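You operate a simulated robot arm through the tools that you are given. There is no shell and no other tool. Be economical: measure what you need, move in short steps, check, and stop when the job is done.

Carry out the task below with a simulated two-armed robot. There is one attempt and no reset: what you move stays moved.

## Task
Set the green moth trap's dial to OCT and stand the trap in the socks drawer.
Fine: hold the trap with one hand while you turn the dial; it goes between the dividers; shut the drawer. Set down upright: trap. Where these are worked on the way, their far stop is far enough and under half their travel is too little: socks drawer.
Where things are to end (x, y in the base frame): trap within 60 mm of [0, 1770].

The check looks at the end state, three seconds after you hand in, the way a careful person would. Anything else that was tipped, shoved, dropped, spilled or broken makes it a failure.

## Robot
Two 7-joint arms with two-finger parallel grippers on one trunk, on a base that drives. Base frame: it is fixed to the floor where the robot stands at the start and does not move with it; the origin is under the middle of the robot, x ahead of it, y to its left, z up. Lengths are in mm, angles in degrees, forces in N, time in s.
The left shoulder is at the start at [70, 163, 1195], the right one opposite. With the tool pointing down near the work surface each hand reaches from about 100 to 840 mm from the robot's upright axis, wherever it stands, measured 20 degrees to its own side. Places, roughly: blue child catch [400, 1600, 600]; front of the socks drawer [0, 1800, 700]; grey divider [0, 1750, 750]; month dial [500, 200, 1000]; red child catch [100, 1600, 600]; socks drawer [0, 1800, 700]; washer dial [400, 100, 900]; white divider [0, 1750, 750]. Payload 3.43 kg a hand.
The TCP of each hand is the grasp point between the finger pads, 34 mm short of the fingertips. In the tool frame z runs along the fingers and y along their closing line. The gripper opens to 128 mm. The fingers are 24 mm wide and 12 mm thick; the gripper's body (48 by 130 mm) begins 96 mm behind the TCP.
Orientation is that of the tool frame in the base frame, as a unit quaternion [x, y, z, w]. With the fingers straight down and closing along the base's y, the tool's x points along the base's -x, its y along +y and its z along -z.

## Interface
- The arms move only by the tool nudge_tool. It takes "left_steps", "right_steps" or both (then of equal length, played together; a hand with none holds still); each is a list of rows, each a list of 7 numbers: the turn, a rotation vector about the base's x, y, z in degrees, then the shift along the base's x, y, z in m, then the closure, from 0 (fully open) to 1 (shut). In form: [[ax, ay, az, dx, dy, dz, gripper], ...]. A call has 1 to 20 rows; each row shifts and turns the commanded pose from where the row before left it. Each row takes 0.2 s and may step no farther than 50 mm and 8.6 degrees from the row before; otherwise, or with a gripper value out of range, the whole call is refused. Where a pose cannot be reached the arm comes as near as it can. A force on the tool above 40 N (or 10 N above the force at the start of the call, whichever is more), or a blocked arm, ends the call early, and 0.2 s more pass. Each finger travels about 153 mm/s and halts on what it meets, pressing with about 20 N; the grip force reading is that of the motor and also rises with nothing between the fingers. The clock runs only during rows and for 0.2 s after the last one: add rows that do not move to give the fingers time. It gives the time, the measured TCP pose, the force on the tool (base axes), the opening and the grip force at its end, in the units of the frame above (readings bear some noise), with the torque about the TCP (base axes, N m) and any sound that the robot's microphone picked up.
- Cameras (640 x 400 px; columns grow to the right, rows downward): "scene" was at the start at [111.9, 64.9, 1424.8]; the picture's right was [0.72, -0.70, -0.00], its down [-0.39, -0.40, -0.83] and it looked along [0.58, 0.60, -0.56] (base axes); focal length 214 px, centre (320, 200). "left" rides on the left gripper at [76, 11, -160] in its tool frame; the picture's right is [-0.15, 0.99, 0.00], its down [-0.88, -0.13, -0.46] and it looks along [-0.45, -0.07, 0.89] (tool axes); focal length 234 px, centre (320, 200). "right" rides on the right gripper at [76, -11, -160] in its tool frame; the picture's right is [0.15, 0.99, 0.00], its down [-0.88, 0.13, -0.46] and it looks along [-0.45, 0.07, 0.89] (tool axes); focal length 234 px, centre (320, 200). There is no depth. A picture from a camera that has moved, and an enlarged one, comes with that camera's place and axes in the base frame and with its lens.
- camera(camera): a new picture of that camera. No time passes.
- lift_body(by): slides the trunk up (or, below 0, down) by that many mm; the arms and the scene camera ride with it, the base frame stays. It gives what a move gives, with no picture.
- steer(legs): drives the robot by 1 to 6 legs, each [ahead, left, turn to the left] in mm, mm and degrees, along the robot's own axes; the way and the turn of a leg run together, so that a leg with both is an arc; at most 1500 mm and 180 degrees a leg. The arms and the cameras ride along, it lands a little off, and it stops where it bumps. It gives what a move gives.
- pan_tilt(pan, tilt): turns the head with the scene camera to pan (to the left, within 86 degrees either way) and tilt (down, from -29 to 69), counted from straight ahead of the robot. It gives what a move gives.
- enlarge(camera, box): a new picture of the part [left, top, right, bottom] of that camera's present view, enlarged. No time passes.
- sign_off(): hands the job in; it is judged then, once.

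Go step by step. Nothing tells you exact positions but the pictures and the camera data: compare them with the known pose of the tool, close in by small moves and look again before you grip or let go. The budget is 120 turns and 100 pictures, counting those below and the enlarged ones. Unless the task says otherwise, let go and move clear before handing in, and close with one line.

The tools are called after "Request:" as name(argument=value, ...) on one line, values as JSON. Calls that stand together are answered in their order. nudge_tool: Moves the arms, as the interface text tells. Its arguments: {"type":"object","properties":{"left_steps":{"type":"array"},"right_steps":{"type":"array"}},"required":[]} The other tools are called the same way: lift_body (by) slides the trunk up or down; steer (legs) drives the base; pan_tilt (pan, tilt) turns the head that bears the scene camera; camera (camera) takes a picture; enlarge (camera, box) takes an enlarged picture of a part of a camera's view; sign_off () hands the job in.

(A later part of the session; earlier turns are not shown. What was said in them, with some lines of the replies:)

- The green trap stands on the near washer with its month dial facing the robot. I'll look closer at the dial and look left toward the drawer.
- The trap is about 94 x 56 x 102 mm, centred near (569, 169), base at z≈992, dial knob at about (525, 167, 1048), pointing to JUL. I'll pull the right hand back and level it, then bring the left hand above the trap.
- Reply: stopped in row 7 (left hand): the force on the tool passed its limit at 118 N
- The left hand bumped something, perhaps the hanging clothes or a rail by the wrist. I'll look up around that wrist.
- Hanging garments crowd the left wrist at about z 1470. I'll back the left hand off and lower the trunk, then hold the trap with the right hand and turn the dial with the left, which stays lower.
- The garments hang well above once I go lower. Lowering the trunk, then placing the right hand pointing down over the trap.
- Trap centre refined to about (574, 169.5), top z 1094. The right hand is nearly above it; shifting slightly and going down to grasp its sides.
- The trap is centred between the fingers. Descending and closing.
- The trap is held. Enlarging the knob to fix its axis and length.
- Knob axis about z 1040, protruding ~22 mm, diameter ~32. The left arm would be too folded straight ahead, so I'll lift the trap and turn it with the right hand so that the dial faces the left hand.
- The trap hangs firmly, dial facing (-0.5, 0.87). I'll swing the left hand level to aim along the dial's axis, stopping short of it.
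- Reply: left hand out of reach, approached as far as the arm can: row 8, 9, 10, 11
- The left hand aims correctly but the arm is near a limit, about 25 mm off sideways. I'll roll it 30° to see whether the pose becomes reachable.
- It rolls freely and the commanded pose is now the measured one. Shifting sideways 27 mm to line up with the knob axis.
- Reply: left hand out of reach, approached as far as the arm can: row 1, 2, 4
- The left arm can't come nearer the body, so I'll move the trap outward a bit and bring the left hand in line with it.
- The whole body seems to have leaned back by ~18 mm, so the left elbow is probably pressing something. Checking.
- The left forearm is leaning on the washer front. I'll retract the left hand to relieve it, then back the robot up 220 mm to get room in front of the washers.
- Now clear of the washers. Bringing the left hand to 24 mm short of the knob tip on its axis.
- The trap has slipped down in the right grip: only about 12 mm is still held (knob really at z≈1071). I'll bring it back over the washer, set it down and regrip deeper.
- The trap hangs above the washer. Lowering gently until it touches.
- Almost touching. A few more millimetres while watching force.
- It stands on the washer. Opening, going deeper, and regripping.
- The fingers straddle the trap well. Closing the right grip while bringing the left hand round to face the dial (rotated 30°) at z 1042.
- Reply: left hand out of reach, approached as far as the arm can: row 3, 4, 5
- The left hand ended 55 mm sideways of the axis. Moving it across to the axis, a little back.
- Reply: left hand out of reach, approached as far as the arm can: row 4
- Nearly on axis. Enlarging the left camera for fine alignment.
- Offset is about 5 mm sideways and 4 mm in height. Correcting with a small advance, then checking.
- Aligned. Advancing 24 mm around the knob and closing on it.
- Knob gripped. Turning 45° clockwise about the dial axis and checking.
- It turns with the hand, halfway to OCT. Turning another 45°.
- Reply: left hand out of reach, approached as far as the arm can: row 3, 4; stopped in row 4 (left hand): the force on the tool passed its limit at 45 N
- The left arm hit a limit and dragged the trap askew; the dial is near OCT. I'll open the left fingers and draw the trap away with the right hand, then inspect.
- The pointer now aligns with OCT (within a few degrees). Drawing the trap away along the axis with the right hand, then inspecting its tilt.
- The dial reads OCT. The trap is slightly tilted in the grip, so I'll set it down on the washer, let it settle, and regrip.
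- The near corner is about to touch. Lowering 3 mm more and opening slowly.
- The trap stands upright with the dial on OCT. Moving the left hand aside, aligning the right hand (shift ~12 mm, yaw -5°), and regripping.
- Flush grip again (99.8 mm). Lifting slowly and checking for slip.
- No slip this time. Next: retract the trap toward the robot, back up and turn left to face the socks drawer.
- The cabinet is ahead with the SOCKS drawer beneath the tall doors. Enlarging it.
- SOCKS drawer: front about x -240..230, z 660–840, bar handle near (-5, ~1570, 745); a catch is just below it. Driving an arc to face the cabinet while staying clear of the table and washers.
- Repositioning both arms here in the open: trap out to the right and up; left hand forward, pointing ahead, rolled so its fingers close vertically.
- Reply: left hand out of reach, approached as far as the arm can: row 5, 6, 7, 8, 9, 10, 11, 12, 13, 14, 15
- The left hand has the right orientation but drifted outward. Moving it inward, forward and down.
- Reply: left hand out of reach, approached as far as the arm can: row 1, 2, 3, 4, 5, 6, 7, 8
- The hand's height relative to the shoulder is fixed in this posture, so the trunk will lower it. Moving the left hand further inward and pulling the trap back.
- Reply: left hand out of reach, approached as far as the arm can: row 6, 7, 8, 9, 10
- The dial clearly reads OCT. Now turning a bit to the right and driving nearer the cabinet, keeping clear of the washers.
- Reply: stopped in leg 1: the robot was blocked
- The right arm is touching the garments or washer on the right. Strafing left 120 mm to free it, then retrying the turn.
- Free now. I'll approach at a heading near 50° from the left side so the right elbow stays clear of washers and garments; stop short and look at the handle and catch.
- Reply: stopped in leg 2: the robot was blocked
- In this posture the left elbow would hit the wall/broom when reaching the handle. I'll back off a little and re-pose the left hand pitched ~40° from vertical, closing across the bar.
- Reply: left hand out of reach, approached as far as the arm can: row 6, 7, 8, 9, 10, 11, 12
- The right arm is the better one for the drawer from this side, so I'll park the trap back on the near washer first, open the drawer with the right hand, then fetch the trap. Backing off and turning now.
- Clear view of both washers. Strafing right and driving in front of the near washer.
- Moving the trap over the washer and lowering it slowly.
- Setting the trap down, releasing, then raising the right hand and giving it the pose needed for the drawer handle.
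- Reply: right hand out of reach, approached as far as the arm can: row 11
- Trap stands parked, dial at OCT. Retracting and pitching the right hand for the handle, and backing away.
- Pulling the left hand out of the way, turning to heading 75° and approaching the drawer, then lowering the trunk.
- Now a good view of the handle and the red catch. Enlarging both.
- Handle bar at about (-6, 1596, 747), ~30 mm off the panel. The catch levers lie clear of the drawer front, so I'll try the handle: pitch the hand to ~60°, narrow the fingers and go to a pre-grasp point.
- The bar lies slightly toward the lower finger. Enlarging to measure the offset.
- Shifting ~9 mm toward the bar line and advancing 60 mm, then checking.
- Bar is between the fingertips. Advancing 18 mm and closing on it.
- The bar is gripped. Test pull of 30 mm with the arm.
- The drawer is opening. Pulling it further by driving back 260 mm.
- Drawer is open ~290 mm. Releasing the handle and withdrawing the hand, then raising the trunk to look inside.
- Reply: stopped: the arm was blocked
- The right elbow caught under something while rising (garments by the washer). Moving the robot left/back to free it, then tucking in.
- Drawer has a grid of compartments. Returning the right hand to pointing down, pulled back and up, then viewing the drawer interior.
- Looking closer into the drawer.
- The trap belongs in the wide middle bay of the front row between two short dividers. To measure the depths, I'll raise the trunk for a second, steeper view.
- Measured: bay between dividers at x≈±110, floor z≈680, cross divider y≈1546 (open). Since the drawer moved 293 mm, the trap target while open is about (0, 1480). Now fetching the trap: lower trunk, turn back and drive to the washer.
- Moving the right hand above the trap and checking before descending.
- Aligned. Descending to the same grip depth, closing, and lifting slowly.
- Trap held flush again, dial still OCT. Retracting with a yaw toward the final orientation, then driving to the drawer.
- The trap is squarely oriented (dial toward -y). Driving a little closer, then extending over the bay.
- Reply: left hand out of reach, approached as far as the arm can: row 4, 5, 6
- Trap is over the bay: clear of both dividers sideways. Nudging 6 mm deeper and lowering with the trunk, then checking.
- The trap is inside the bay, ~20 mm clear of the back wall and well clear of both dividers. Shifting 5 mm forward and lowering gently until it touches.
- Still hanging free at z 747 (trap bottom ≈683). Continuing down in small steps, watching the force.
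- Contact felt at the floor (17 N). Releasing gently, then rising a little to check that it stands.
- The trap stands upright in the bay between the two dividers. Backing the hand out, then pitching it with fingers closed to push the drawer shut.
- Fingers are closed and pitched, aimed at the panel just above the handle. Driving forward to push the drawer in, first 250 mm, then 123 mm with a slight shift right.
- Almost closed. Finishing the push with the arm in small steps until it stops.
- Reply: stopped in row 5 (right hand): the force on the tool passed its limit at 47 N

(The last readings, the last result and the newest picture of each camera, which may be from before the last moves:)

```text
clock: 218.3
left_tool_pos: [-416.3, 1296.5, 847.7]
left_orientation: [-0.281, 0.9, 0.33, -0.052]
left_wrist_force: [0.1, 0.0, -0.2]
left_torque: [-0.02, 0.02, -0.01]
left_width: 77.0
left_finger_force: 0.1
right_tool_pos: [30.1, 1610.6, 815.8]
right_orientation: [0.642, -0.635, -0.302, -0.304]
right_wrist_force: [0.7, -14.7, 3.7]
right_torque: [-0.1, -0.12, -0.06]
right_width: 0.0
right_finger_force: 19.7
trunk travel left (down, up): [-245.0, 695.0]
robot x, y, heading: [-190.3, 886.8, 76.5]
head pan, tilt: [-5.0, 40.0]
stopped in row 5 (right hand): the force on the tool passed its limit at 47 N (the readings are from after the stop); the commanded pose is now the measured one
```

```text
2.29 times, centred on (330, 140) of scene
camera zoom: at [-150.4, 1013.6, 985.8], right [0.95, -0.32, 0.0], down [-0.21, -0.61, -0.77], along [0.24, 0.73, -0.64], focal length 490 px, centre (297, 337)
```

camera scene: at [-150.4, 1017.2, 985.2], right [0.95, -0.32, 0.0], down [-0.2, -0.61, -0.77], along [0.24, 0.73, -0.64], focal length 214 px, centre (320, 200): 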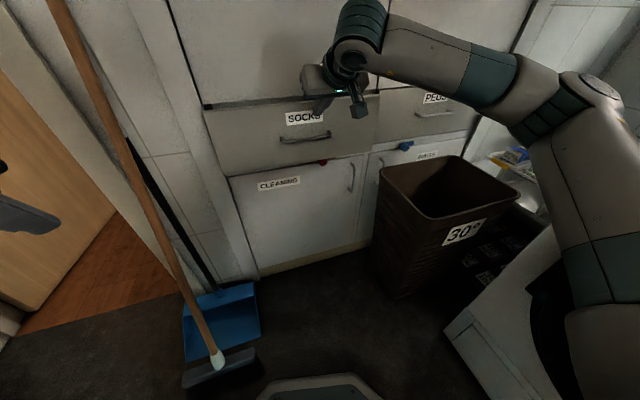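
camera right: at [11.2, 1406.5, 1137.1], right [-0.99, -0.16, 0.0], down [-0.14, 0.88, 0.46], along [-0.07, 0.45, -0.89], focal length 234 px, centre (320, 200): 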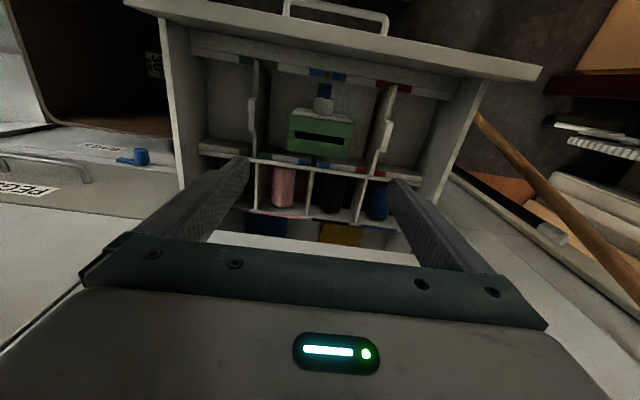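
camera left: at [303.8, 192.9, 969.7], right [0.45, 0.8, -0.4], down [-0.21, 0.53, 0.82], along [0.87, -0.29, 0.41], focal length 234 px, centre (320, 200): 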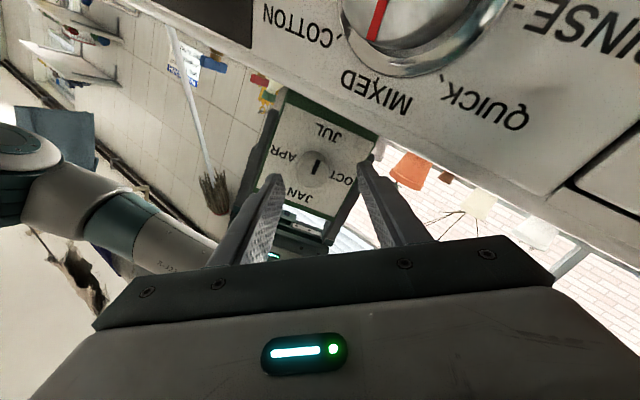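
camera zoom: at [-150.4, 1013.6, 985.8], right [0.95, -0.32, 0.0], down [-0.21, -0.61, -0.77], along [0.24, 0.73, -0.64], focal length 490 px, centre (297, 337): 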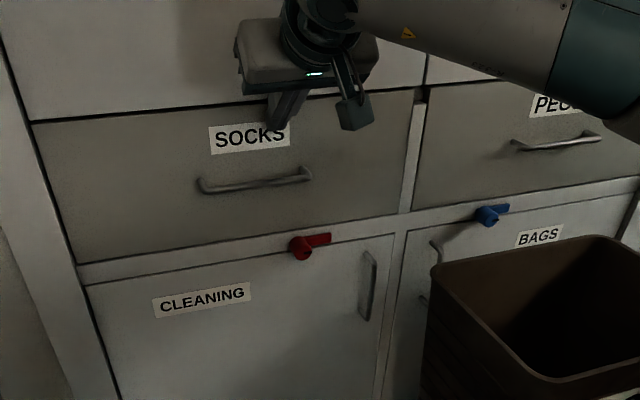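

The drawer is shut flush against its stop. Withdrawing the hand and backing away.

Request:
nudge_tool(right_steps=[[0, 0, 0, 0, -0.01, 0, 1], [0, 0, 0, 0, -0.03, 0, 1], [0, 0, 0, 0, -0.03, 0, 1], [0, 0, 0, 0, 0, 0, 1]])

Request:
steer(legs=[[-190, -20, 0]])

Request:
camera(camera="scene")

```text
clock: 219.3
left_tool_pos: [-416.8, 1298.8, 845.4]
left_orientation: [-0.281, 0.9, 0.328, -0.053]
left_wrist_force: [-0.6, 0.3, -0.1]
left_torque: [-0.02, 0.01, -0.01]
left_width: 77.0
left_finger_force: 0.2
right_tool_pos: [29.2, 1542.0, 813.8]
right_orientation: [0.642, -0.636, -0.3, -0.304]
right_wrist_force: [-0.5, -0.3, -0.4]
right_torque: [0.0, 0.02, 0.02]
right_width: 0.0
right_finger_force: 19.9
trunk travel left (down, up): [-245.0, 695.0]
robot x, y, heading: [-190.6, 882.2, 76.3]
head pan, tilt: [-5.0, 40.0]
```

```text
clock: 220.8
left_tool_pos: [-444.4, 1106.8, 847.0]
left_orientation: [-0.284, 0.899, 0.329, -0.052]
left_wrist_force: [-0.2, -0.1, 0.0]
left_torque: [0.01, 0.01, -0.04]
left_width: 76.7
left_finger_force: 0.1
right_tool_pos: [1.5, 1351.4, 815.4]
right_orientation: [0.644, -0.634, -0.301, -0.303]
right_wrist_force: [0.5, -0.6, 0.3]
right_torque: [-0.02, -0.02, 0.0]
right_width: 0.0
right_finger_force: 19.9
trunk travel left (down, up): [-245.0, 695.0]
robot x, y, heading: [-210.6, 694.4, 76.7]
head pan, tilt: [-5.0, 40.0]
```

```text
3 pictures are left
camera scene: at [-175.8, 824.8, 985.5], right [0.95, -0.31, 0.0], down [-0.2, -0.61, -0.77], along [0.24, 0.73, -0.64], focal length 214 px, centre (320, 200)
```

scene: 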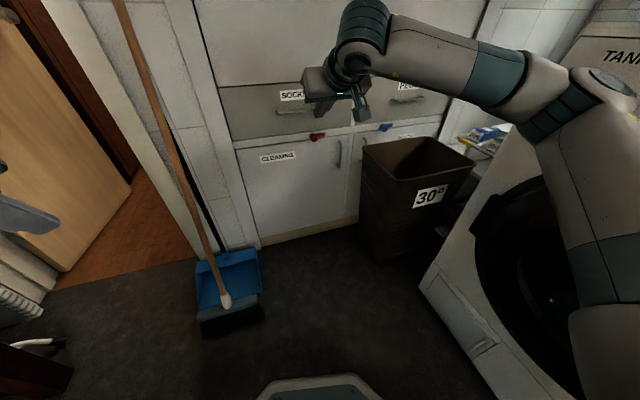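

The drawer is shut, both hands are empty and clear, and the bin, broom and dustpan stand where they were. Handing in.

Request:
sign_off()

```text
The job is handed in.
```

I set the trap's dial to OCT, stood the trap upright between the dividers at about [0, 1775], shut the socks drawer, and handed the job in. I didn't reopen the drawer to check that the trap stayed upright while it closed. On the way, the left wrist bumped the hanging garments. The left forearm leaned on the washer front, and the right arm caught on the garments or washer twice. I saw nothing tipped or moved afterwards.
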